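You operate a simulated robot arm through the tools that you are given. There is no shell and no other tool.

You run a simulated two-armed robot. Do the job below in one go: nothing can be reset, and whatever is moved stays where it is left.

TASK
Try the thickness gauge on the setting block and trim it true.
Fine: swing the arm aside and put the block back.

The check looks at the end state, three seconds after you hand in, the way a careful person would. Anything else that was tipped, shoved, dropped, spilled or broken makes it a failure.

THE ROBOT
Two 7-joint arms with fingered hands on one trunk that stands fixed in place. Base frame: the origin is at the foot of the trunk, x ahead of it, y to its left, z up; the work surface is at about z = 0.88. Lengths are in m, angles in degrees, forces in N, time in s.
The left shoulder is at [0.031, 0.17, 1.247], the right one opposite. With the tool pointing down near the work surface each hand reaches from about 0.26 to 0.74 m from the base axis, measured 20 degrees to its own side. Payload 4 kg a hand.
Tool frame (each hand has its own): the origin (TCP) lies between the finger pads and is the grasp point; the fingertips stand 0.026 m ahead of it; z points along the fingers, y is the line along which they close. Largest opening 0.132 m; the body of the gripper starts 0.073 m behind the TCP. The gripper is a hand of 4 fingers: y runs from the thumb to the fingers, the wrist lies at [0, 0, -0.224] in the tool frame, and closing takes about 1.5 s.
Orientation is that of the tool frame in the base frame, as a unit quaternion [x, y, z, w]. With the fingers straight down and closing along the base's y, the tool's x points along the base's -x, its y along +y and its z along -z.

THE INTERFACE
- The arms move only by the tool apply_moves. It takes "left_increments", "right_increments" or both (then of equal length, played together; a hand with none holds still); each is text: rows parted by semicolons, each of 7 numbers parted by spaces: the shift along the tool's x, y, z in units of 25 mm (1.0 is 25 mm), then the turn, a rotation vector about the tool's x, y, z in units of 4 degrees (1.0 is 4 degrees), then the finger opening in mm, from 0 to 132. In form: dx dy dz ax ay az jaw; .... A call has 1 to 20 rows; each row shifts and turns the commanded pose from where the row before left it, along the tool's axes as they then stand. A call with a number of a shift or a turn outside -1 to 1 is refused whole. Each row takes 0.2 s and may step no farther than 0.05 m and 8.6 degrees from the row before; otherwise, or with a gripper value out of range, the whole call is refused. Where a pose cannot be reached the arm comes as near as it can. A force on the tool above 70 N (or 10 N above the force at the start of the call, whichever is more), or a blocked arm, ends the call early, and 0.2 s more pass. Each finger travels about 0.045 m/s and halts on what it meets, pressing with about 23 N; the grip force reading is that of the motor and also rises with nothing between the fingers. The clock runs only during rows and for 0.2 s after the last one: add rows that do not move to give the fingers time. It gives the time, the measured TCP pose, the force on the tool (base axes), the opening and the grip force at its end, in the units of the frame above (readings bear some noise), with the torque about the TCP (base axes, N m) and any sound that the robot's microphone picked up.
- Cameras (640 x 400 px; columns grow to the right, rows downward): "scene" is now at [0.1192, -0.001, 1.4241]; the picture's right is [-0.00, -1.00, 0.00], its down [-0.67, 0.00, -0.74] and it looks along [0.74, -0.00, -0.67] (base axes); focal length 289 px, centre (320, 200). "left" rides on the left gripper at [-0.068, 0.002, -0.097] in its tool frame; the picture's right is [-0.03, -1.00, 0.00], its down [0.82, -0.02, -0.58] and it looks along [0.58, -0.01, 0.82] (tool axes); focal length 270 px, centre (320, 200). "right" rides on the right gripper at [0.068, 0.002, -0.097] in its tool frame; the picture's right is [-0.03, 1.00, 0.00], its down [-0.82, -0.02, -0.58] and it looks along [-0.58, -0.01, 0.82] (tool axes); focal length 270 px, centre (320, 200). There is no depth. A picture from a camera that has moved, and an enlarged one, comes with that camera's place and axes in the base frame and with its lens. The place of the scene camera against the robot may be out by one fixed shift of up to 0.025 m in any direction.
- get_image(camera): a new picture of that camera. No time passes.
- move_column(by): slides the trunk up (or, below 0, down) by that many m; the arms and the scene camera ride with it, the base frame stays. It gives what a move gives, with no picture.
- hand_shape(shape, hand): the hand has 4 fingers and takes this shape, open, in about a second: jaw (thumb against the fingers, like two jaws); tri (thumb and two fingers); tip (a fingertip pinch); poke (one finger out to press); point (the index stretched); flat (the hand flat); cup (the hand cupped); fist (a fist). The gripper value then closes the fingers along that shape, each until it touches; the sizes above hold for jaw. It gives what a move gives, with no picture.
- pan_tilt(pan, tilt): turns the head with the scene camera to pan (to the left, within 86 degrees either way) and tilt (down, from -29 to 69), counted from straight ahead of the robot. It gives what a move gives.
- close_up(camera, box): a new picture of the part [left, top, right, bottom] of that camera's present view, enlarged. No time passes.
- close_job(): hands the job in; it is judged then, once.

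Places have to be worked out from the pictures, the camera data and where the tool is seen. Open the grippers and draw the arms clear of the work before you hand the job in, unless the task says otherwise.

The tools are called after "Call:" as a command line: name --argument value ..., lists and objects as JSON in quotes. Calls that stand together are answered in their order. apply_moves: Moves the arms, as the interface text tells. Its arguments: {"type":"object","properties":{"left_increments":{"type":"string"},"right_increments":{"type":"string"}},"required":[]} The other tools are called the same way: move_column (by) slides the trunk up or down; hand_shape (shape, hand) gives the hand a shape; pan_tilt (pan, tilt) turns the head that bears the scene camera; get_image (camera) takes a picture; close_up (camera, box) takes an enlarged picture of a part of a camera's view; close_job () hands the job in.

At the start:

```text
t: 0.0
left_position: [0.5136, 0.2466, 1.1664]
left_tcp_rot: [0.0, 1.0, 0.0, -0.001]
left_ft_force: [0.9, -1.1, -0.5]
left_moment: [-0.02, 0.01, 0.02]
left_width: 0.1316
left_gripper_force: 0.0
left_shape: jaw
right_position: [0.5198, -0.1602, 1.1902]
right_tcp_rot: [0.0, 1.0, 0.001, 0.0]
right_ft_force: [-0.4, -1.1, -0.2]
right_moment: [0.02, -0.01, 0.0]
right_width: 0.1318
right_gripper_force: 0.2
right_shape: jaw
trunk travel left (down, up): [-0.475, 0.28]
head pan, tilt: [0.0, 42.2]
```

scene: 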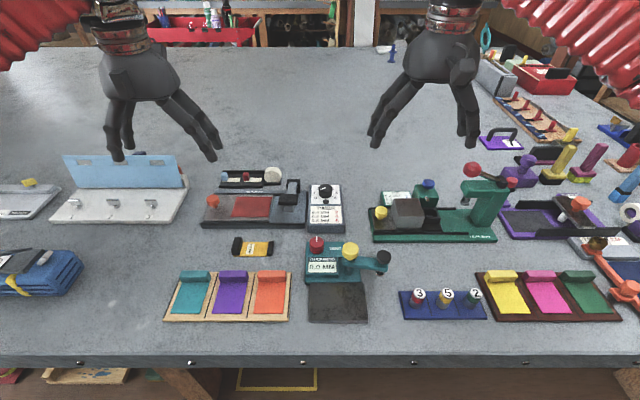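
right: 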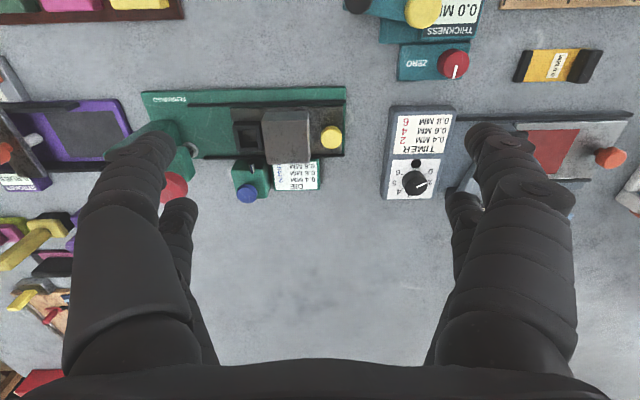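
left: 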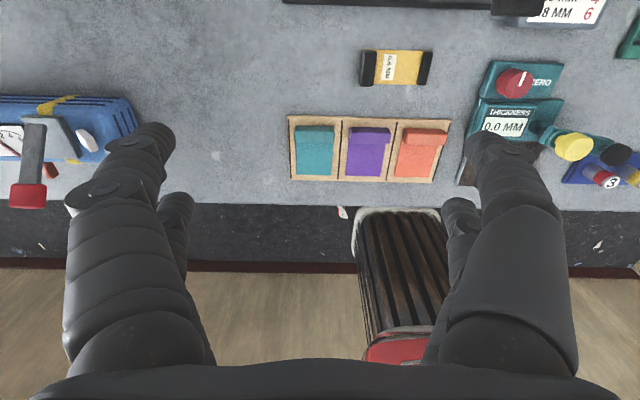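

I begin by looking closely at the gauge (teal, display 0.0 MM) and the yellow block next to it.

Call:
close_up --camera "scene" --box '[220, 220, 420, 345]'

Call:
close_up --camera "left" --box '[340, 30, 640, 218]'

Call:
close_up --camera "right" --box '[340, 0, 640, 188]'

Call:
close_up --camera "scene" --box '[180, 160, 400, 298]'

```text
3.20 times, centred on (320, 282) of scene
camera zoom: at [0.1192, -0.001, 1.4241], right [0.0, -1.0, 0.0], down [-0.67, 0.0, -0.74], along [0.74, 0.0, -0.67], focal length 924 px, centre (320, -64)
```

zoom: 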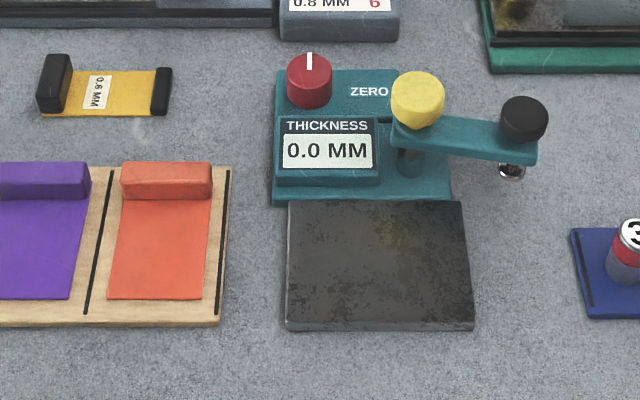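

```text
2.13 times, centred on (490, 124) of left
camera zoom: at [0.5813, 0.2487, 1.2643], right [0.03, -1.0, 0.0], down [-0.82, -0.02, 0.58], along [-0.58, -0.01, -0.82], focal length 575 px, centre (-42, 362)
```

zoom: 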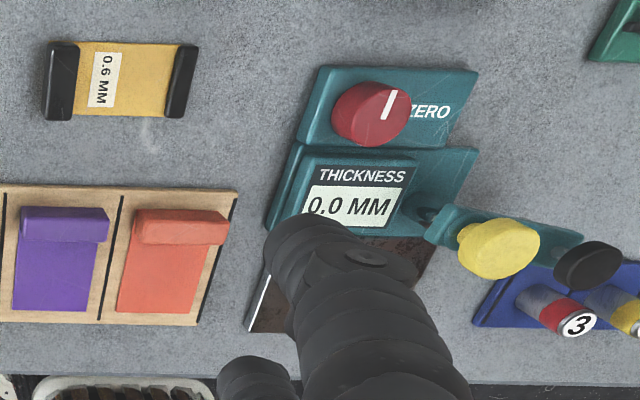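

```text
2.13 times, centred on (490, 94) of right
camera zoom: at [0.4508, -0.1614, 1.2857], right [0.03, 1.0, 0.0], down [0.82, -0.02, 0.58], along [0.58, -0.01, -0.82], focal length 575 px, centre (-42, 426)
```

zoom: 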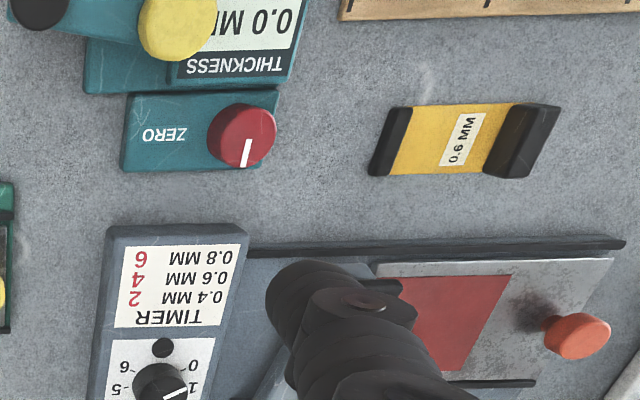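

```text
2.90 times, centred on (290, 229) of scene
camera zoom: at [0.1192, -0.001, 1.4241], right [0.0, -1.0, 0.0], down [-0.67, 0.0, -0.74], along [0.74, 0.0, -0.67], focal length 837 px, centre (407, 116)
```

zoom: 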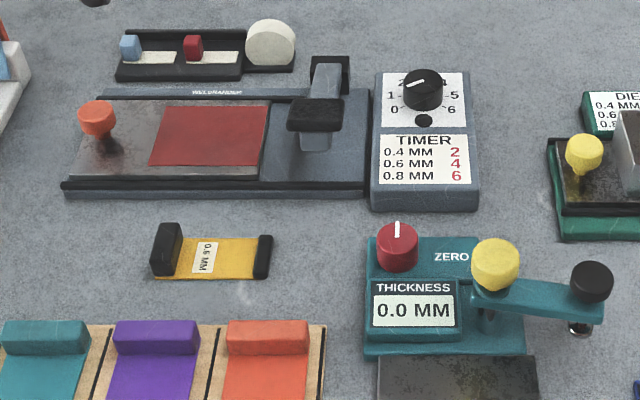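

The gauge has a black anvil plate in front, a swing arm (now to the right) and a red ZERO knob. The setting block is the yellow shim with two black rails at about (0.522, 0.155). I move the right hand (staying high) to look at the gauge from its wrist camera.

Call:
apply_moves --right_increments "1 0.8 0 0 0 0 132;1 0.8 0 0 0 0 132;1 0.8 0 0 0 0 132;1 0.8 0 0 0 0 132;0 0 0 0 0 0 132"

Call:
get_image --camera "right"

Call:
get_image --camera "scene"

```text
t: 1.2
left_position: [0.5144, 0.2463, 1.1696]
left_tcp_rot: [0.0, 1.0, 0.0, 0.0]
left_ft_force: [0.2, -0.1, -0.2]
left_moment: [0.02, 0.0, -0.03]
left_width: 0.1318
left_gripper_force: 0.1
left_shape: jaw
right_position: [0.4181, -0.0835, 1.192]
right_tcp_rot: [0.001, 1.0, 0.0, 0.0]
right_ft_force: [0.0, -0.1, -0.7]
right_moment: [-0.02, -0.04, 0.02]
right_width: 0.1317
right_gripper_force: 0.0
right_shape: jaw
trunk travel left (down, up): [-0.475, 0.28]
head pan, tilt: [0.0, 42.2]
```

```text
taken
camera right: at [0.3496, -0.0834, 1.2875], right [0.03, 1.0, 0.0], down [0.82, -0.02, 0.58], along [0.58, -0.01, -0.82], focal length 270 px, centre (320, 200)
```

right: 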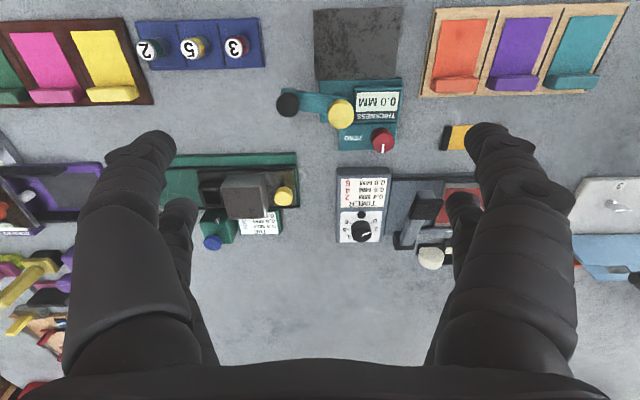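

```text
taken
camera scene: at [0.1194, -0.0014, 1.4241], right [0.0, -1.0, 0.0], down [-0.67, 0.0, -0.74], along [0.74, 0.0, -0.67], focal length 289 px, centre (320, 200)
```

scene: 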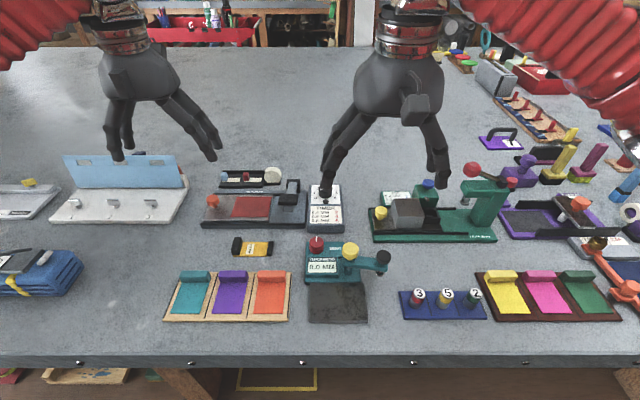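

Call:
close_up --camera "right" --box '[260, 0, 520, 163]'

Call:
close_up --camera "scene" --box '[295, 225, 405, 294]'

Call:
close_up --camera "scene" --box '[222, 225, 282, 263]'

```text
2.45 times, centred on (390, 82) of right
camera zoom: at [0.3496, -0.0834, 1.2875], right [0.03, 1.0, 0.0], down [0.82, -0.02, 0.58], along [0.58, -0.01, -0.82], focal length 663 px, centre (148, 491)
```

zoom: 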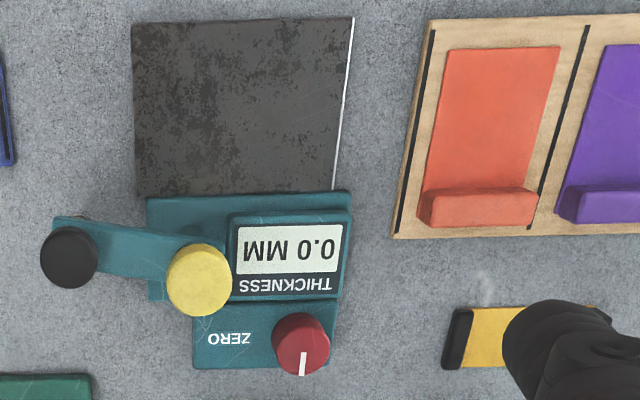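

```text
5.80 times, centred on (350, 260) of scene
camera zoom: at [0.1194, -0.0014, 1.4241], right [0.0, -1.0, 0.0], down [-0.67, 0.0, -0.74], along [0.74, 0.0, -0.67], focal length 1674 px, centre (146, -145)
```

zoom: 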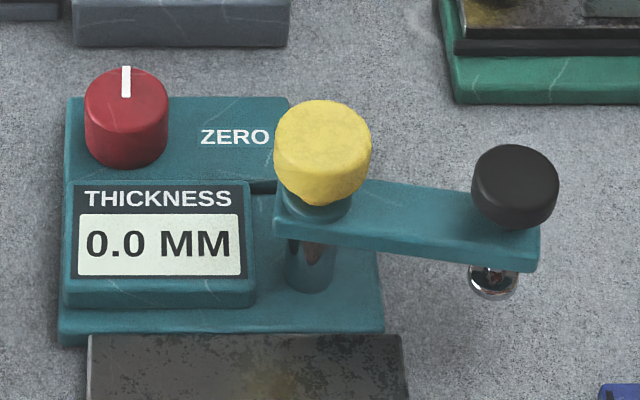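

```text
10.53 times, centred on (252, 244) of scene
camera zoom: at [0.1194, -0.0014, 1.4241], right [0.0, -1.0, 0.0], down [-0.67, 0.0, -0.74], along [0.74, 0.0, -0.67], focal length 3039 px, centre (1036, -263)
```

zoom: 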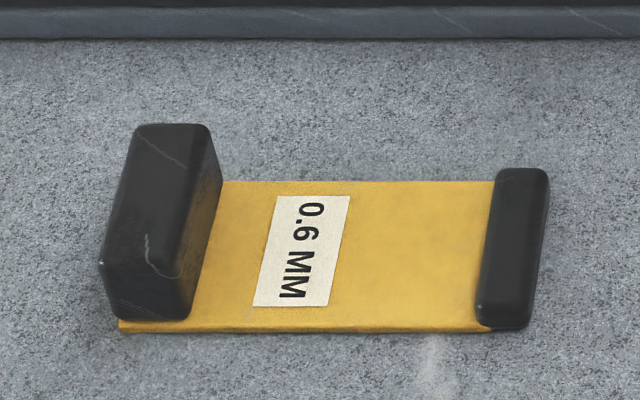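

The block has a tall grip on its left end (y≈0.19) and a low ridge on its right end. The anvil spans x 0.35–0.43, y −0.09–0.018; pivot/yellow knob is at about (0.453, −0.059), black knob (0.443, −0.124), ZERO knob (0.514, 0.006). I bring the left hand over the block's tall grip to see it better.

Call:
apply_moves --left_increments "-0.1 -0.6 1 0 0 0 132;-0.1 -0.6 1 0 0 0 132;-0.1 -0.5 1 0 0 0 132;-0.06 -0.5 1 0 0 0 132;0 0 0.4 0 0 0 132;0 0 0 0 0 0 132"

Call:
get_image --camera "left"

Call:
get_image --camera "scene"

```text
t: 2.6
left_position: [0.5227, 0.1917, 1.0593]
left_tcp_rot: [0.0, 1.0, 0.0, 0.0]
left_ft_force: [-0.1, -0.1, 0.3]
left_moment: [0.01, 0.03, 0.0]
left_width: 0.1318
left_gripper_force: 0.1
left_shape: jaw
right_position: [0.4187, -0.0833, 1.1924]
right_tcp_rot: [0.0, 1.0, 0.0, 0.001]
right_ft_force: [0.6, -0.4, 0.4]
right_moment: [0.03, -0.01, 0.0]
right_width: 0.132
right_gripper_force: 0.0
right_shape: jaw
trunk travel left (down, up): [-0.475, 0.28]
head pan, tilt: [0.0, 42.2]
```

```text
taken
camera left: at [0.5906, 0.1936, 1.155], right [0.03, -1.0, 0.0], down [-0.82, -0.02, 0.58], along [-0.58, -0.01, -0.82], focal length 270 px, centre (320, 200)
```

left: 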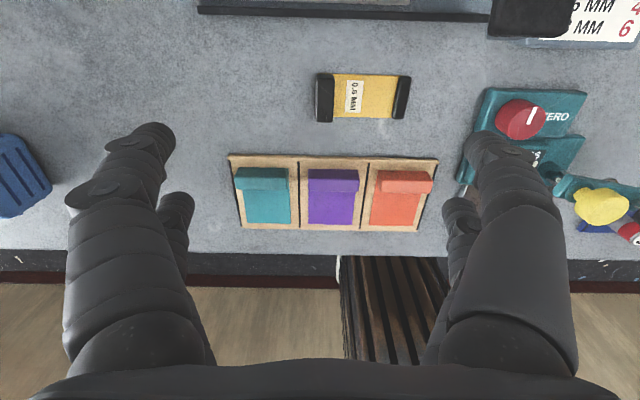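

```text
taken
camera scene: at [0.1192, -0.0012, 1.4241], right [0.0, -1.0, 0.0], down [-0.67, 0.0, -0.74], along [0.74, 0.0, -0.67], focal length 289 px, centre (320, 200)
```

scene: 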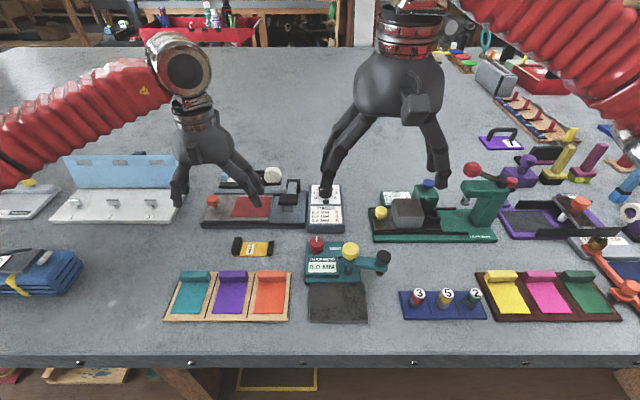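

Call:
close_up --camera "left" --box '[290, 50, 440, 144]'

Call:
close_up --camera "left" --box '[450, 70, 640, 189]'

```text
4.26 times, centred on (365, 97) of left
camera zoom: at [0.5906, 0.1936, 1.155], right [0.03, -1.0, 0.0], down [-0.82, -0.02, 0.58], along [-0.58, -0.01, -0.82], focal length 1150 px, centre (128, 638)
```

zoom: 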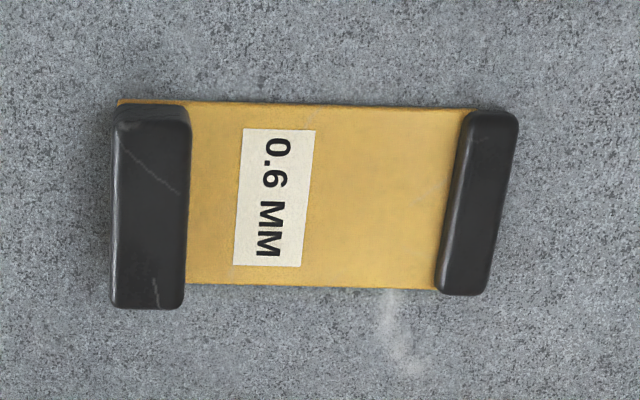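

```text
3.36 times, centred on (545, 130) of left
camera zoom: at [0.5906, 0.1936, 1.155], right [0.03, -1.0, 0.0], down [-0.82, -0.02, 0.58], along [-0.58, -0.01, -0.82], focal length 908 px, centre (-436, 437)
```

zoom: 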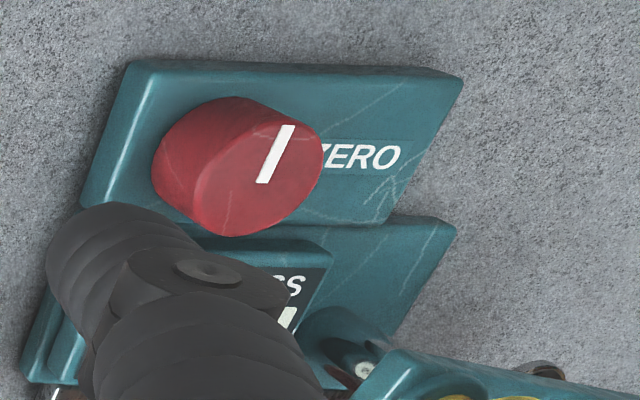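

Grip centre is about (0.5225, 0.188), 16 mm thick in y, block not yawed. I narrow the left jaw and descend to just above it, then look again.

Call:
apply_moves --left_increments "0 -0.15 0 0 0 0 110;0 0 0.5 0 0 0 90;0 0 1 0 0 0 60;0 0 1 0 0 0 60;0 0 1 0 0 0 60;0 0 0.8 0 0 0 60;0 0 0 0 0 0 60;0 0 0 0 0 0 60"

Call:
get_image --camera "left"

Call:
get_image --camera "scene"

```text
t: 4.4
left_position: [0.5225, 0.1857, 0.9518]
left_tcp_rot: [-0.001, 1.0, 0.0, -0.001]
left_ft_force: [-0.1, 0.3, -0.5]
left_moment: [-0.01, 0.03, 0.01]
left_width: 0.0605
left_gripper_force: 0.1
left_shape: jaw
right_position: [0.4185, -0.0827, 1.1923]
right_tcp_rot: [0.0, 1.0, 0.001, 0.001]
right_ft_force: [-0.8, 0.1, 1.1]
right_moment: [-0.02, -0.01, 0.01]
right_width: 0.132
right_gripper_force: 0.0
right_shape: jaw
trunk travel left (down, up): [-0.475, 0.28]
head pan, tilt: [0.0, 42.2]
```

```text
taken
camera left: at [0.5901, 0.1882, 1.0474], right [0.03, -1.0, 0.0], down [-0.82, -0.02, 0.58], along [-0.58, -0.01, -0.82], focal length 270 px, centre (320, 200)
```

left: 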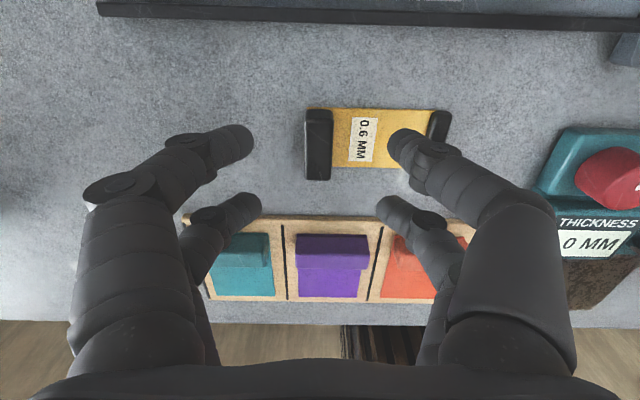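

```text
taken
camera scene: at [0.1192, -0.001, 1.4241], right [0.0, -1.0, 0.0], down [-0.67, 0.0, -0.74], along [0.74, 0.0, -0.67], focal length 289 px, centre (320, 200)
```

scene: 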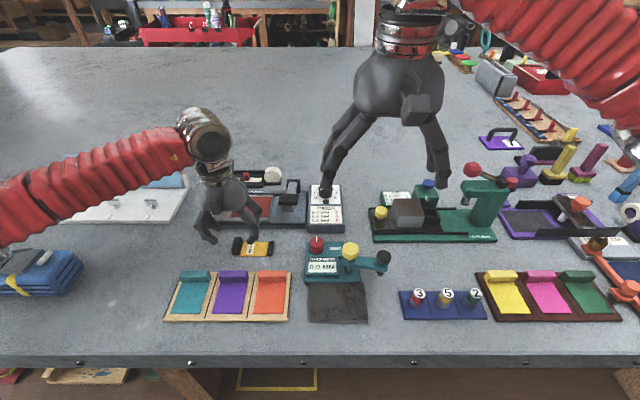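

The jaw's two finger pairs straddle the grip, which is at y≈0.188. I go down to z≈0.911 and close.

Call:
apply_moves --left_increments "0 0.1 0.8 0 0 0 60;0 0 0.6 0 0 0 60;0 0 0.23 0 0 0 60;0 0 0 0 0 0 40;0 0 0 0 0 0 10;0 0 0 0 0 0 0;0 0 0 0 0 0 0;0 0 0 0 0 0 0;0 0 0 0 0 0 0;0 0 0 0 0 0 0"

Call:
get_image --camera "left"

Call:
close_up --camera "scene" --box '[180, 190, 300, 265]'

```text
t: 6.6
left_position: [0.5228, 0.1901, 0.9089]
left_tcp_rot: [0.0, 1.0, 0.0, -0.001]
left_ft_force: [0.7, -0.2, 1.4]
left_moment: [-0.1, -0.07, -0.01]
left_width: 0.0151
left_gripper_force: 23.2
left_shape: jaw
right_position: [0.4182, -0.0833, 1.1919]
right_tcp_rot: [0.0, 1.0, 0.0, 0.0]
right_ft_force: [-0.3, -0.3, -0.4]
right_moment: [0.0, 0.02, -0.05]
right_width: 0.1319
right_gripper_force: 0.1
right_shape: jaw
trunk travel left (down, up): [-0.475, 0.28]
head pan, tilt: [0.0, 42.2]
```

```text
taken
camera left: at [0.5898, 0.1919, 1.0059], right [0.03, -1.0, 0.0], down [-0.82, -0.02, 0.58], along [-0.58, -0.01, -0.82], focal length 270 px, centre (320, 200)
```

left: 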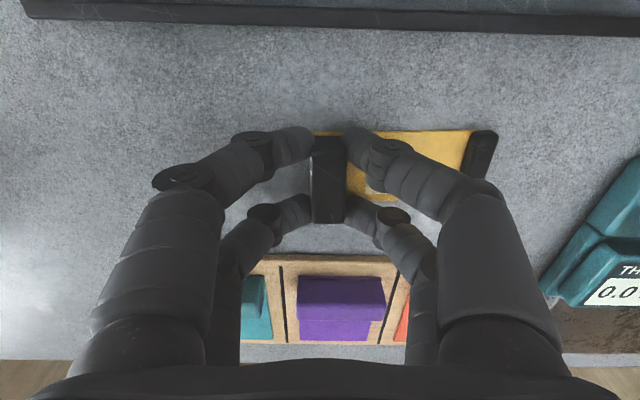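

```text
5.33 times, centred on (240, 228) of scene
camera zoom: at [0.1191, -0.0011, 1.4241], right [0.0, -1.0, 0.0], down [-0.67, 0.0, -0.74], along [0.74, 0.0, -0.67], focal length 1540 px, centre (747, 53)
```

zoom: 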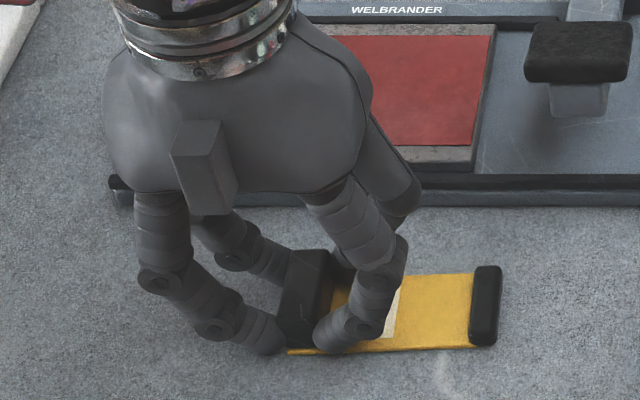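

Firmly gripped (15 mm). I first clear the right hand out to the right, lifting the block straight up at the same time.

Call:
apply_moves --left_increments "0 0 -0.3 0 0 0 0;0 0 -0.5 0 0 0 0;0 0 -0.8 0 0 0 0;0 0 -1 0 0 0 0;0 0 -1 0 0 0 0;0 0 -0.9 0 0 0 0;0 0 0 0 0 0 0;0 0 0 0 0 0 0" --right_increments "0 -1 0 0 0 0 132;0 -1 0 0 0 0 132;0 -1 0 0 0 0 132;0 -1 0 0 0 0 132;0 -1 0 0 0 0 132;0 -1 0 0 0 0 132;0 -0.8 0 0 0 0 132;0 0 0 0 0 0 132"

Call:
get_image --camera "left"

Call:
get_image --camera "scene"

```text
t: 8.4
left_position: [0.5213, 0.1915, 1.0219]
left_tcp_rot: [0.0, 1.0, 0.0, -0.002]
left_ft_force: [0.1, -0.8, -1.4]
left_moment: [0.03, -0.01, 0.01]
left_width: 0.0153
left_gripper_force: 22.9
left_shape: jaw
right_position: [0.4198, -0.2507, 1.1909]
right_tcp_rot: [0.0, 1.0, 0.0, 0.0]
right_ft_force: [0.1, -0.2, -0.1]
right_moment: [0.0, -0.01, 0.03]
right_width: 0.1317
right_gripper_force: 0.1
right_shape: jaw
trunk travel left (down, up): [-0.475, 0.28]
head pan, tilt: [0.0, 42.2]
```

```text
taken
camera left: at [0.5898, 0.1932, 1.1196], right [0.03, -1.0, 0.0], down [-0.82, -0.02, 0.58], along [-0.58, -0.01, -0.82], focal length 270 px, centre (320, 200)
```

left: 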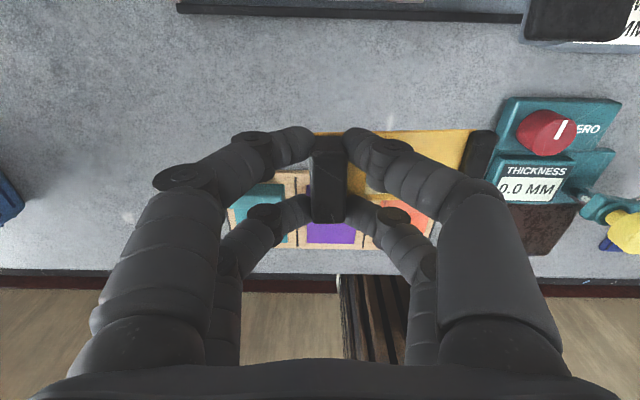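

```text
taken
camera scene: at [0.1192, -0.0008, 1.4241], right [0.0, -1.0, 0.0], down [-0.67, 0.0, -0.74], along [0.74, 0.0, -0.67], focal length 289 px, centre (320, 200)
```

scene: 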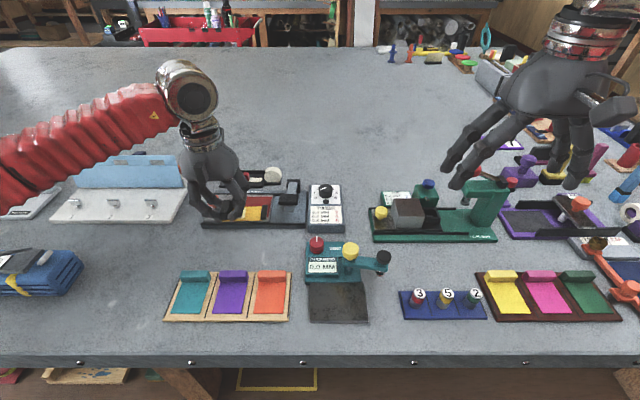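

The block is held level. Now I carry it high across to above the anvil: target TCP (0.389, −0.010).

Call:
apply_moves --left_increments "0.5 -0.8 0 0 0 0 0;0.7 -1 0 0 0 0 0;0.7 -1 0 0 0 0 0;0.7 -1 0 0 0 0 0;0.7 -1 0 0 0 0 0;0.7 -1 0 0 0 0 0;0.7 -1 0 0 0 0 0;0.6 -1 0 0 0 0 0;0 -0.26 0 0 0 0 0;0 0 0 0 0 0 0;0 0 0 0 0 0 0"

Call:
get_image --camera "left"

Call:
get_image --camera "scene"

Call:
get_image --camera "right"

```text
t: 10.8
left_position: [0.3908, -0.0117, 1.0223]
left_tcp_rot: [-0.001, 1.0, 0.0, -0.001]
left_ft_force: [0.0, 0.4, -0.1]
left_moment: [0.01, 0.01, -0.01]
left_width: 0.0153
left_gripper_force: 23.6
left_shape: jaw
right_position: [0.4186, -0.2515, 1.1904]
right_tcp_rot: [0.0, 1.0, 0.0, 0.0]
right_ft_force: [0.0, -0.7, -1.1]
right_moment: [-0.04, -0.01, 0.03]
right_width: 0.132
right_gripper_force: 0.0
right_shape: jaw
trunk travel left (down, up): [-0.475, 0.28]
head pan, tilt: [0.0, 42.2]
```

```text
taken
camera left: at [0.4584, -0.0095, 1.1177], right [0.03, -1.0, 0.0], down [-0.82, -0.02, 0.58], along [-0.58, -0.01, -0.82], focal length 270 px, centre (320, 200)
```

left: 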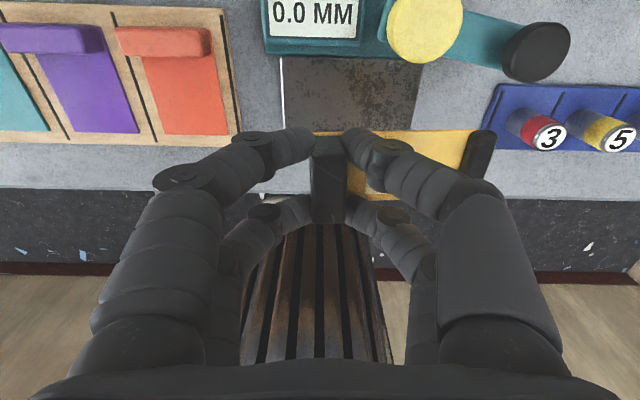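

```text
taken
camera scene: at [0.1191, -0.0011, 1.4241], right [0.0, -1.0, 0.0], down [-0.67, 0.0, -0.74], along [0.74, 0.0, -0.67], focal length 289 px, centre (320, 200)
```

scene: 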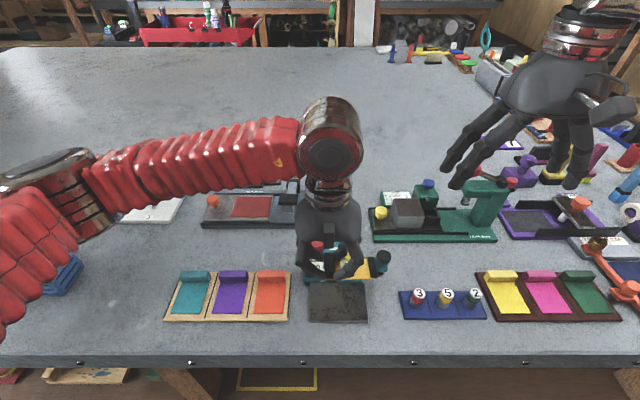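

```text
taken
camera right: at [0.3495, -0.252, 1.2863], right [0.03, 1.0, 0.0], down [0.82, -0.02, 0.58], along [0.58, -0.01, -0.82], focal length 270 px, centre (320, 200)
```

right: 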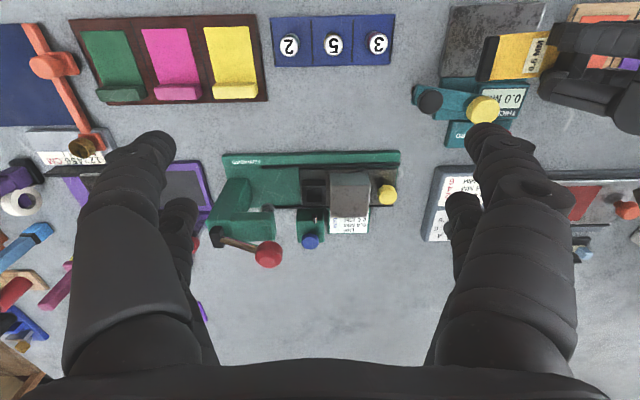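

Position matches. I shift 5 mm toward the front for finger clearance from the yellow knob and lower to just above the anvil.

Call:
apply_moves --left_increments "0.2 0.05 0.5 0 0 0 0;0 0 0.8 0 0 0 0;0 0 0.8 0 0 0 0;0 0 0.8 0 0 0 0;0 0 0.6 0 0 0 0;0 0 0.4 0 0 0 0;0 0 0 0 0 0 0;0 0 0 0 0 0 0"

Call:
get_image --camera "left"

Call:
close_up --camera "scene" --box '[270, 215, 430, 335]'

Call:
close_up --camera "right" --box '[400, 0, 640, 150]'

```text
t: 12.6
left_position: [0.386, -0.0102, 0.9247]
left_tcp_rot: [0.001, 1.0, 0.0, -0.001]
left_ft_force: [-0.7, 0.3, -0.8]
left_moment: [0.02, -0.01, -0.05]
left_width: 0.0151
left_gripper_force: 22.8
left_shape: jaw
right_position: [0.418, -0.2531, 1.1895]
right_tcp_rot: [0.0, 1.0, 0.0, 0.0]
right_ft_force: [-0.2, 0.2, 0.0]
right_moment: [0.01, 0.01, 0.03]
right_width: 0.1322
right_gripper_force: 0.1
right_shape: jaw
trunk travel left (down, up): [-0.475, 0.28]
head pan, tilt: [0.0, 42.2]
```

```text
taken
camera left: at [0.4528, -0.0083, 1.0206], right [0.03, -1.0, 0.0], down [-0.82, -0.02, 0.58], along [-0.58, -0.01, -0.82], focal length 270 px, centre (320, 200)
```

left: 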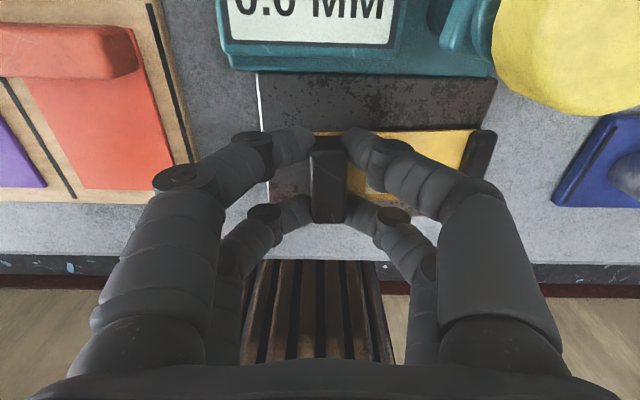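

```text
3.33 times, centred on (350, 275) of scene
camera zoom: at [0.1191, -0.0011, 1.4241], right [0.0, -1.0, 0.0], down [-0.67, 0.0, -0.74], along [0.74, 0.0, -0.67], focal length 962 px, centre (220, -50)
```

zoom: 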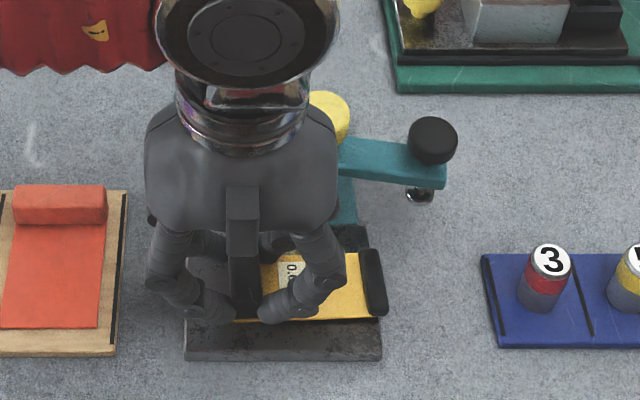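

```text
2.67 times, centred on (520, 75) of right
camera zoom: at [0.3495, -0.252, 1.2863], right [0.03, 1.0, 0.0], down [0.82, -0.02, 0.58], along [0.58, -0.01, -0.82], focal length 721 px, centre (-213, 533)
```

zoom: 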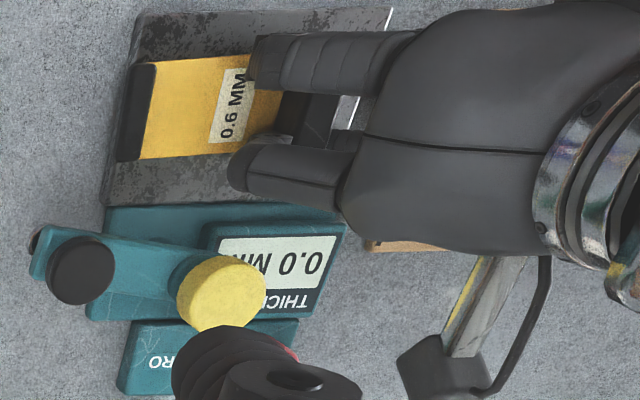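

Good alignment over the anvil. I lower in small steps until contact.

Call:
apply_moves --left_increments "0 0 0.08 0 0 0 0;0 0 0.08 0 0 0 0;0 0 0.04 0 0 0 0;0 0 0 0 0 0 0"

Call:
close_up --camera "scene" --box '[300, 265, 380, 325]'

```text
t: 13.6
left_position: [0.3845, -0.0115, 0.9216]
left_tcp_rot: [0.0, 1.0, -0.001, 0.001]
left_ft_force: [1.5, -0.3, 13.2]
left_moment: [-0.3, -0.31, -0.02]
left_width: 0.0154
left_gripper_force: 23.7
left_shape: jaw
right_position: [0.4167, -0.2512, 1.1912]
right_tcp_rot: [-0.001, 1.0, 0.0, 0.0]
right_ft_force: [-0.2, -0.4, 0.5]
right_moment: [-0.02, 0.0, 0.02]
right_width: 0.1321
right_gripper_force: 0.0
right_shape: jaw
trunk travel left (down, up): [-0.475, 0.28]
head pan, tilt: [0.0, 42.2]
```

```text
6.67 times, centred on (340, 295) of scene
camera zoom: at [0.1182, -0.0011, 1.4243], right [0.0, -1.0, 0.0], down [-0.67, 0.0, -0.74], along [0.74, 0.0, -0.67], focal length 1925 px, centre (187, -433)
```

zoom: 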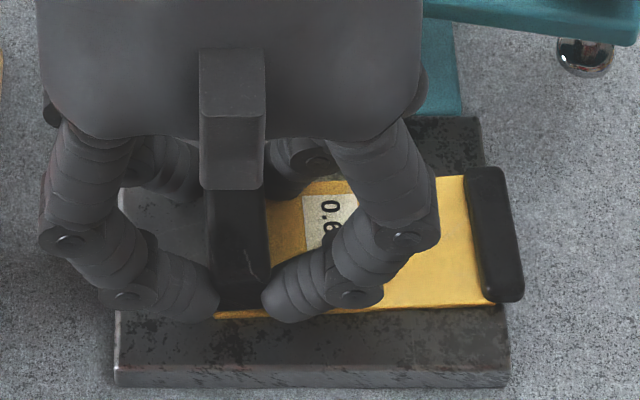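

Block is in contact (13 N). I relax slightly, open to 60 mm and lift the left hand up and away.

Call:
apply_moves --left_increments "0 0 -0.04 0 0 0 0;0 0 0 0 0 0 20;0 0 0 0 0 0 40;0 0 0 0 0 0 60;0 0 0 0 0 0 60;0 0 0 0 0 0 60;0 0 -0.4 0 0 0 60;0 0 -0.8 0 0 0 60;0 0 -1 0 0 0 60;0 0 -1 0 0 0 60;0 0 -1 0 0 0 60;0 0.8 -0.5 0 0 0 60;0 1 0 0 0 0 60;0 1 0 0 0 0 60;0 1 0 0 0 0 60;0 1 0 0 0 0 60;0 1 0 0 0 0 60;-0.5 1 0 0 0 0 60;-0.5 0.5 0 0 0 0 60;0 0 0 0 0 0 60"

Call:
get_image --camera "scene"

Call:
close_up --camera "scene" --box '[290, 225, 410, 330]'

Call:
close_up --camera "right" --box '[400, 0, 640, 150]'

```text
t: 17.8
left_position: [0.4103, 0.1721, 1.0392]
left_tcp_rot: [0.0, 1.0, 0.0, 0.0]
left_ft_force: [-0.3, -0.2, 0.6]
left_moment: [-0.03, -0.01, 0.02]
left_width: 0.0598
left_gripper_force: 0.0
left_shape: jaw
right_position: [0.4177, -0.252, 1.19]
right_tcp_rot: [0.0, 1.0, 0.0, -0.001]
right_ft_force: [-0.2, 1.0, 0.2]
right_moment: [0.0, -0.02, -0.01]
right_width: 0.1317
right_gripper_force: 0.0
right_shape: jaw
trunk travel left (down, up): [-0.475, 0.28]
head pan, tilt: [0.0, 42.2]
```

```text
taken
camera scene: at [0.1189, -0.0011, 1.4241], right [0.0, -1.0, 0.0], down [-0.67, 0.0, -0.74], along [0.74, 0.0, -0.67], focal length 289 px, centre (320, 200)
```

scene: 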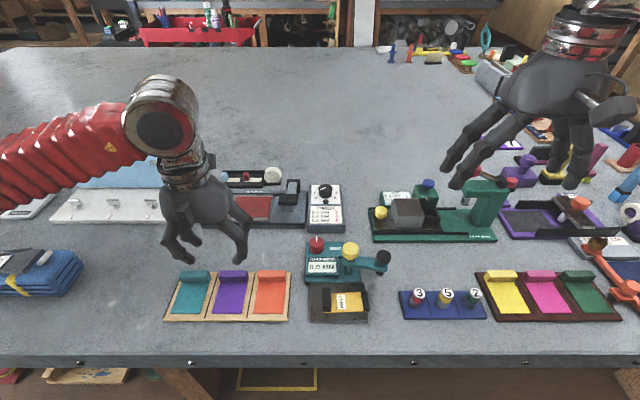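

```text
3.81 times, centred on (350, 278) of scene
camera zoom: at [0.1189, -0.0011, 1.4241], right [0.0, -1.0, 0.0], down [-0.67, 0.0, -0.74], along [0.74, 0.0, -0.67], focal length 1100 px, centre (206, -95)
```

zoom: 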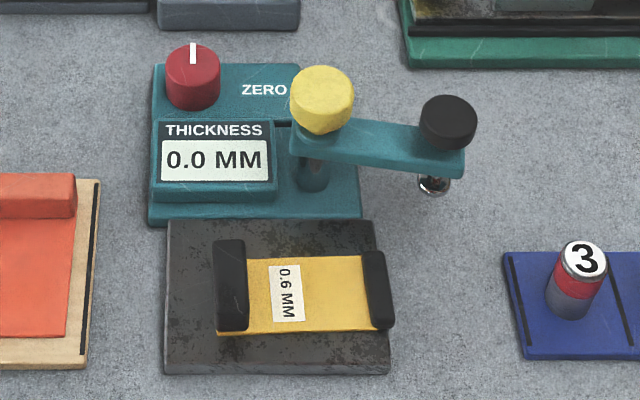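

```text
2.67 times, centred on (520, 75) of right
camera zoom: at [0.3493, -0.2521, 1.2863], right [0.03, 1.0, 0.0], down [0.82, -0.02, 0.58], along [0.58, -0.01, -0.82], focal length 721 px, centre (-213, 533)
```

zoom: 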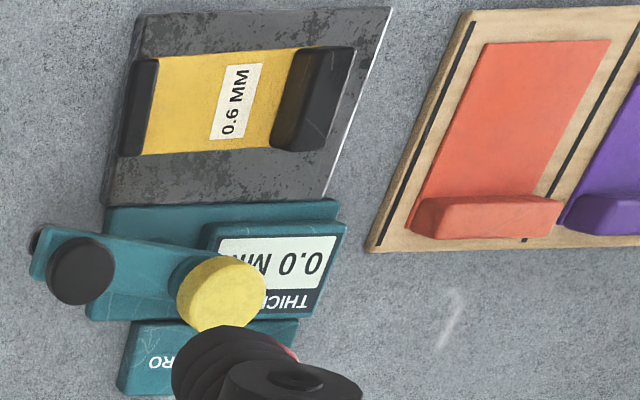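

The block sits well on the anvil. To judge whether the probe clears the low ridge, I lower and tilt the right hand so that its camera looks nearly level at the gauge.

Call:
apply_moves --right_increments "0.3 0.1 1 0 0 0 120;0.3 0.1 1 0 0 0 110;0.3 0.1 1 0 0 0 100;0.3 0.1 1 0 0 0 90;0.3 0.1 1 0 0 0 80;0.3 0.1 1 0 0 0 70;0.3 0.1 1 0 0 0 60;0.3 0.1 0.8 0 0 0 60;0 0 0 0 -1 0 60;0 0 0 0 -1 0 60;0 0 0 0 -1 0 60;0 0 0 0 -1 0 60;0 0 0 0 -1 0 60;0 0 0 0 -1 0 60;0 0 0 0 -1 0 60;0 0 0 0 -1 0 60;0 0 0 0 -1 0 60;0 0 0 0 0 0 60"

Call:
get_image --camera "right"

Call:
get_image --camera "scene"

```text
t: 21.6
left_position: [0.4102, 0.1733, 1.0394]
left_tcp_rot: [-0.001, 1.0, -0.001, -0.001]
left_ft_force: [-0.3, -0.2, 0.0]
left_moment: [0.0, -0.01, 0.01]
left_width: 0.0593
left_gripper_force: 0.0
left_shape: jaw
right_position: [0.4193, -0.2286, 0.9819]
right_tcp_rot: [0.0, 0.951, 0.0, 0.308]
right_ft_force: [-0.4, 0.4, 0.7]
right_moment: [-0.04, 0.02, 0.0]
right_width: 0.0611
right_gripper_force: 0.1
right_shape: jaw
right hand out of reach, approached as far as the arm can: row 13, 14, 15, 16, 17
trunk travel left (down, up): [-0.475, 0.28]
head pan, tilt: [0.0, 42.2]
```

```text
taken
camera right: at [0.3061, -0.2286, 1.0194], right [0.02, 1.0, 0.01], down [0.32, -0.02, 0.95], along [0.95, -0.01, -0.32], focal length 270 px, centre (320, 200)
```

right: 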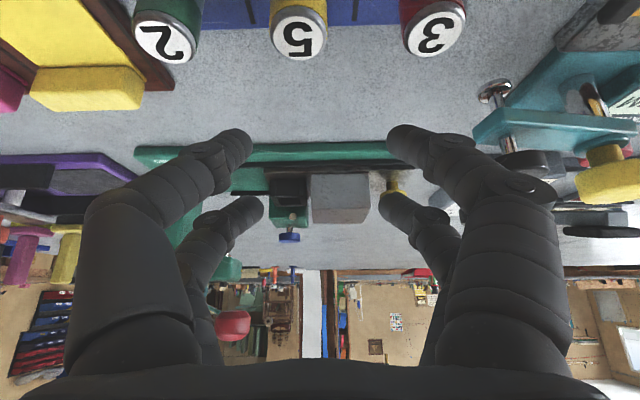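

```text
taken
camera scene: at [0.1189, -0.001, 1.4241], right [0.0, -1.0, 0.0], down [-0.67, 0.0, -0.74], along [0.74, 0.0, -0.67], focal length 289 px, centre (320, 200)
```

scene: 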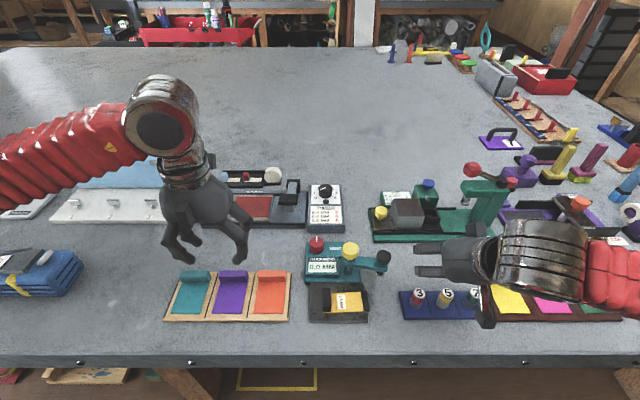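

Call:
close_up --camera "right" --box '[440, 0, 640, 250]'

```text
1.60 times, centred on (540, 125) of right
camera zoom: at [0.3061, -0.2286, 1.0194], right [0.02, 1.0, 0.01], down [0.32, -0.02, 0.95], along [0.95, -0.01, -0.32], focal length 432 px, centre (-32, 320)
```

zoom: 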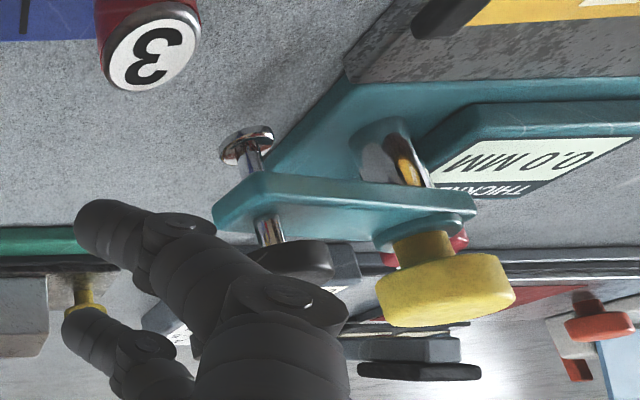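

The probe is a plunger: rod through the arm with a black button on top and a disc foot below (foot bottom ~0.90). I yaw the right hand to look toward the block's ridge from the right side.

Call:
apply_moves --right_increments "0 0 0 -0.588 0 -0.81 60;0 0 0 -0.588 0 -0.81 60;0 0 0 -0.588 0 -0.81 60;0 0 0 -0.588 0 -0.81 60;0 0 0 -0.588 0 -0.81 60;0 0 0 -0.588 0 -0.81 60;0 0 0 -0.588 0 -0.81 60;0 0 0 -0.588 0 -0.81 60;0 0 0 -0.588 0 -0.81 60;0 0 0 -0.588 0 -0.81 60;0 0 0 -0.588 0 -0.81 60;0 0 0 -0.588 0 -0.81 60;0 0 0 0 0 0 60"

Call:
get_image --camera "right"

Call:
get_image --camera "scene"

```text
t: 24.4
left_position: [0.4096, 0.1733, 1.0401]
left_tcp_rot: [0.0, 1.0, 0.0, 0.0]
left_ft_force: [0.3, 0.0, 0.2]
left_moment: [-0.04, 0.01, -0.01]
left_width: 0.0598
left_gripper_force: 0.0
left_shape: jaw
right_position: [0.4169, -0.2275, 0.9811]
right_tcp_rot: [-0.388, 0.868, 0.127, 0.282]
right_ft_force: [-0.1, -0.8, -0.2]
right_moment: [0.04, -0.01, 0.01]
right_width: 0.0607
right_gripper_force: 0.1
right_shape: jaw
trunk travel left (down, up): [-0.475, 0.28]
head pan, tilt: [0.0, 42.2]
```

```text
taken
camera right: at [0.3416, -0.3121, 1.0197], right [-0.73, 0.68, 0.01], down [0.23, 0.23, 0.95], along [0.64, 0.69, -0.32], focal length 270 px, centre (320, 200)
```

right: 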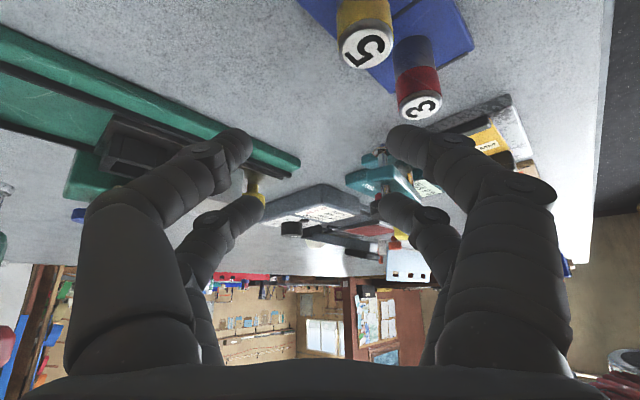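

```text
taken
camera scene: at [0.1188, -0.0011, 1.4241], right [0.0, -1.0, 0.0], down [-0.67, 0.0, -0.74], along [0.74, 0.0, -0.67], focal length 289 px, centre (320, 200)
```

scene: 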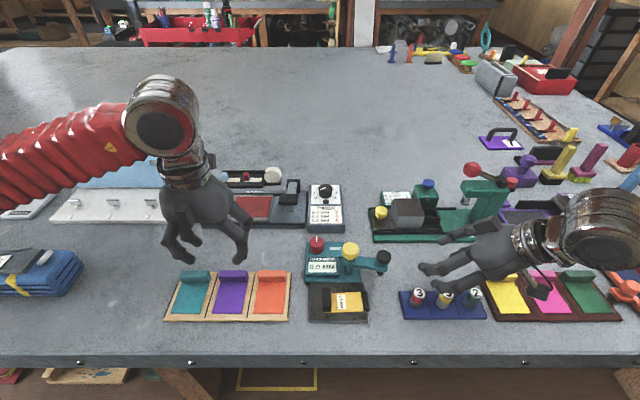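

A finger hides the ridge, so I yaw further to bring the gauge between the fingers.

Call:
apply_moves --right_increments "0 0 0 -0.588 0 -0.81 70;0 0 0 -0.588 0 -0.81 80;0 0 0 -0.588 0 -0.81 80;0 0 0 -0.588 0 -0.81 80;0 0 0 -0.588 0 -0.81 80;0 0 0 -0.588 0 -0.81 80;0 0 0 -0.588 0 -0.81 80;0 0 0 -0.588 0 -0.81 80;0 0 0 -0.588 0 -0.81 80;0 0 0 0 0 0 80"

Call:
get_image --camera "right"

Call:
close_up --camera "right" --box '[240, 60, 440, 200]'

```text
t: 26.6
left_position: [0.4089, 0.1728, 1.0392]
left_tcp_rot: [0.0, 1.0, 0.0, 0.0]
left_ft_force: [0.5, 0.9, -0.3]
left_moment: [0.0, 0.01, -0.01]
left_width: 0.0596
left_gripper_force: 0.0
left_shape: jaw
right_position: [0.4173, -0.228, 0.9829]
right_tcp_rot: [-0.637, 0.707, 0.207, 0.229]
right_ft_force: [0.1, 1.9, -0.4]
right_moment: [0.01, 0.02, 0.0]
right_width: 0.0793
right_gripper_force: 0.0
right_shape: jaw
trunk travel left (down, up): [-0.475, 0.28]
head pan, tilt: [0.0, 42.2]
```

```text
taken
camera right: at [0.4044, -0.342, 1.02], right [-0.99, 0.12, 0.01], down [0.05, 0.32, 0.95], along [0.11, 0.94, -0.32], focal length 270 px, centre (320, 200)
```

right: 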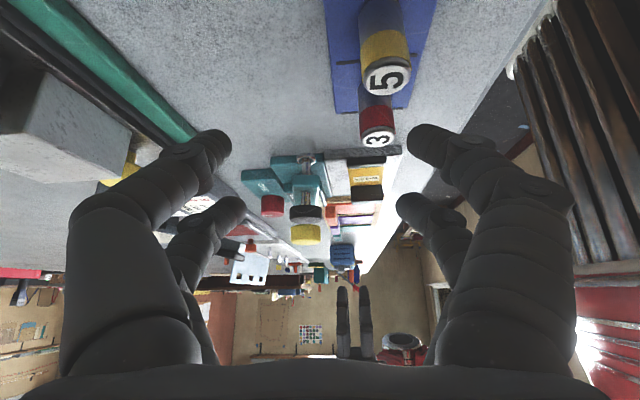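

```text
2.86 times, centred on (340, 130) of right
camera zoom: at [0.4044, -0.342, 1.02], right [-0.99, 0.12, 0.01], down [0.05, 0.32, 0.95], along [0.11, 0.94, -0.32], focal length 772 px, centre (263, 400)
```

zoom: 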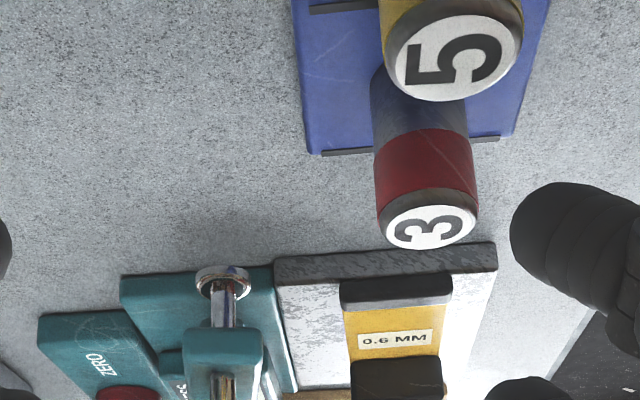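

The side view shows: anvil top ≈0.891, ridge top ≈0.900, probe foot bottom ≈0.904, so the foot clears the ridge. I raise the right hand and bring it vertical again, with its closing line across the arm.

Call:
apply_moves --right_increments "-0.588 0 -0.81 0 0 0 60;-0.588 0 -0.81 0 0 0 60;-0.3 0 -0.4 0 0 0 60;0 0 0 0 1 0 60;0 0 0 0 1 0 60;0 0 0 0 1 0 60;0 0 0 0 1 0 60;0 0 0 0 1 0 60;0 0 0 0 1 0 60;0 0 0 0 1 0 60;0 0 0 0 1 0 60;0 0 0 0 1 0 60;0 0 0 0 0 0 60"

Call:
get_image --camera "right"

```text
t: 29.4
left_position: [0.409, 0.1732, 1.0391]
left_tcp_rot: [-0.001, 1.0, 0.0, 0.0]
left_ft_force: [0.3, 0.0, 0.0]
left_moment: [0.01, -0.01, -0.01]
left_width: 0.0594
left_gripper_force: 0.1
left_shape: jaw
right_position: [0.4171, -0.2272, 1.0431]
right_tcp_rot: [-0.67, 0.743, -0.001, -0.001]
right_ft_force: [-0.2, 0.2, 0.6]
right_moment: [0.0, -0.02, -0.01]
right_width: 0.0605
right_gripper_force: 0.0
right_shape: jaw
trunk travel left (down, up): [-0.475, 0.28]
head pan, tilt: [0.0, 42.2]
```

```text
taken
camera right: at [0.4091, -0.2979, 1.1402], right [-0.99, 0.13, 0.0], down [0.11, 0.81, 0.58], along [0.07, 0.57, -0.82], focal length 270 px, centre (320, 200)
```

right: 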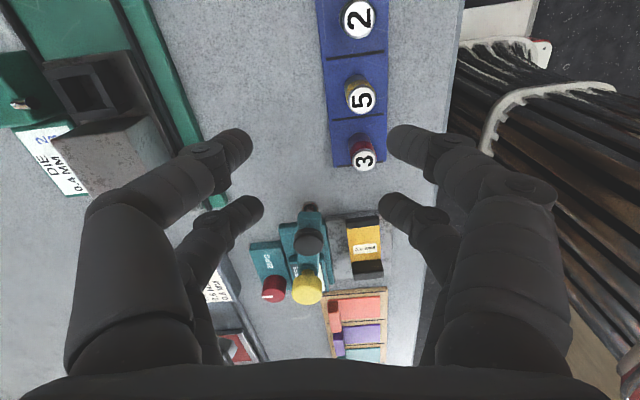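

Vertical now, closing line perpendicular to the gauge arm. I move above the arm near the black knob.

Call:
apply_moves --right_increments "-0.914 -0.126 0 0 0 0 60;-0.914 -0.126 0 0 0 0 60;-0.914 -0.126 0 0 0 0 60;-0.914 -0.126 0 0 0 0 60;-0.914 -0.126 0 0 0 0 60;0 0 0 0 0 0 60"

Call:
get_image --camera "right"

Call:
get_image --camera "scene"

```text
t: 30.8
left_position: [0.4095, 0.1728, 1.0401]
left_tcp_rot: [0.0, 1.0, 0.0, -0.001]
left_ft_force: [0.6, -0.1, -0.3]
left_moment: [0.05, 0.0, 0.0]
left_width: 0.0599
left_gripper_force: 0.1
left_shape: jaw
right_position: [0.4465, -0.1166, 1.0465]
right_tcp_rot: [-0.669, 0.743, 0.0, 0.0]
right_ft_force: [0.0, 0.0, -0.3]
right_moment: [0.01, -0.01, 0.0]
right_width: 0.0607
right_gripper_force: 0.1
right_shape: jaw
trunk travel left (down, up): [-0.475, 0.28]
head pan, tilt: [0.0, 42.2]
```

```text
taken
camera right: at [0.4373, -0.1866, 1.1423], right [-0.99, 0.13, 0.0], down [0.11, 0.81, 0.58], along [0.08, 0.57, -0.82], focal length 270 px, centre (320, 200)
```

right: 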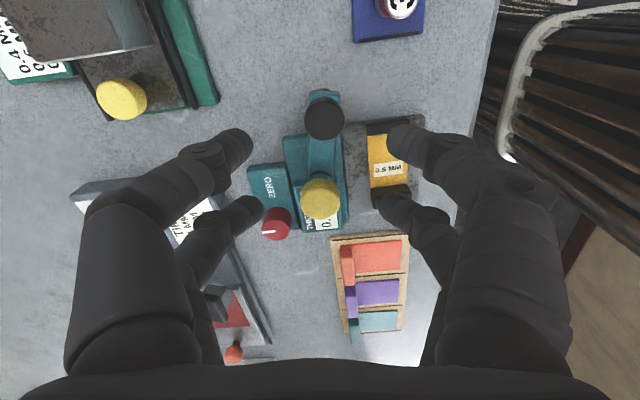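

```text
taken
camera scene: at [0.1188, -0.0015, 1.4241], right [0.0, -1.0, 0.0], down [-0.67, 0.0, -0.74], along [0.74, 0.0, -0.67], focal length 289 px, centre (320, 200)
```

scene: 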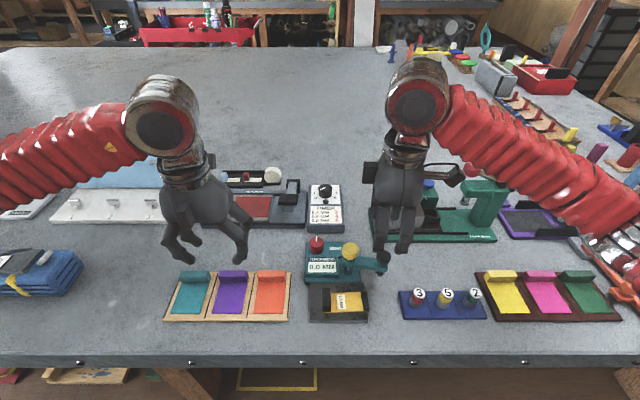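

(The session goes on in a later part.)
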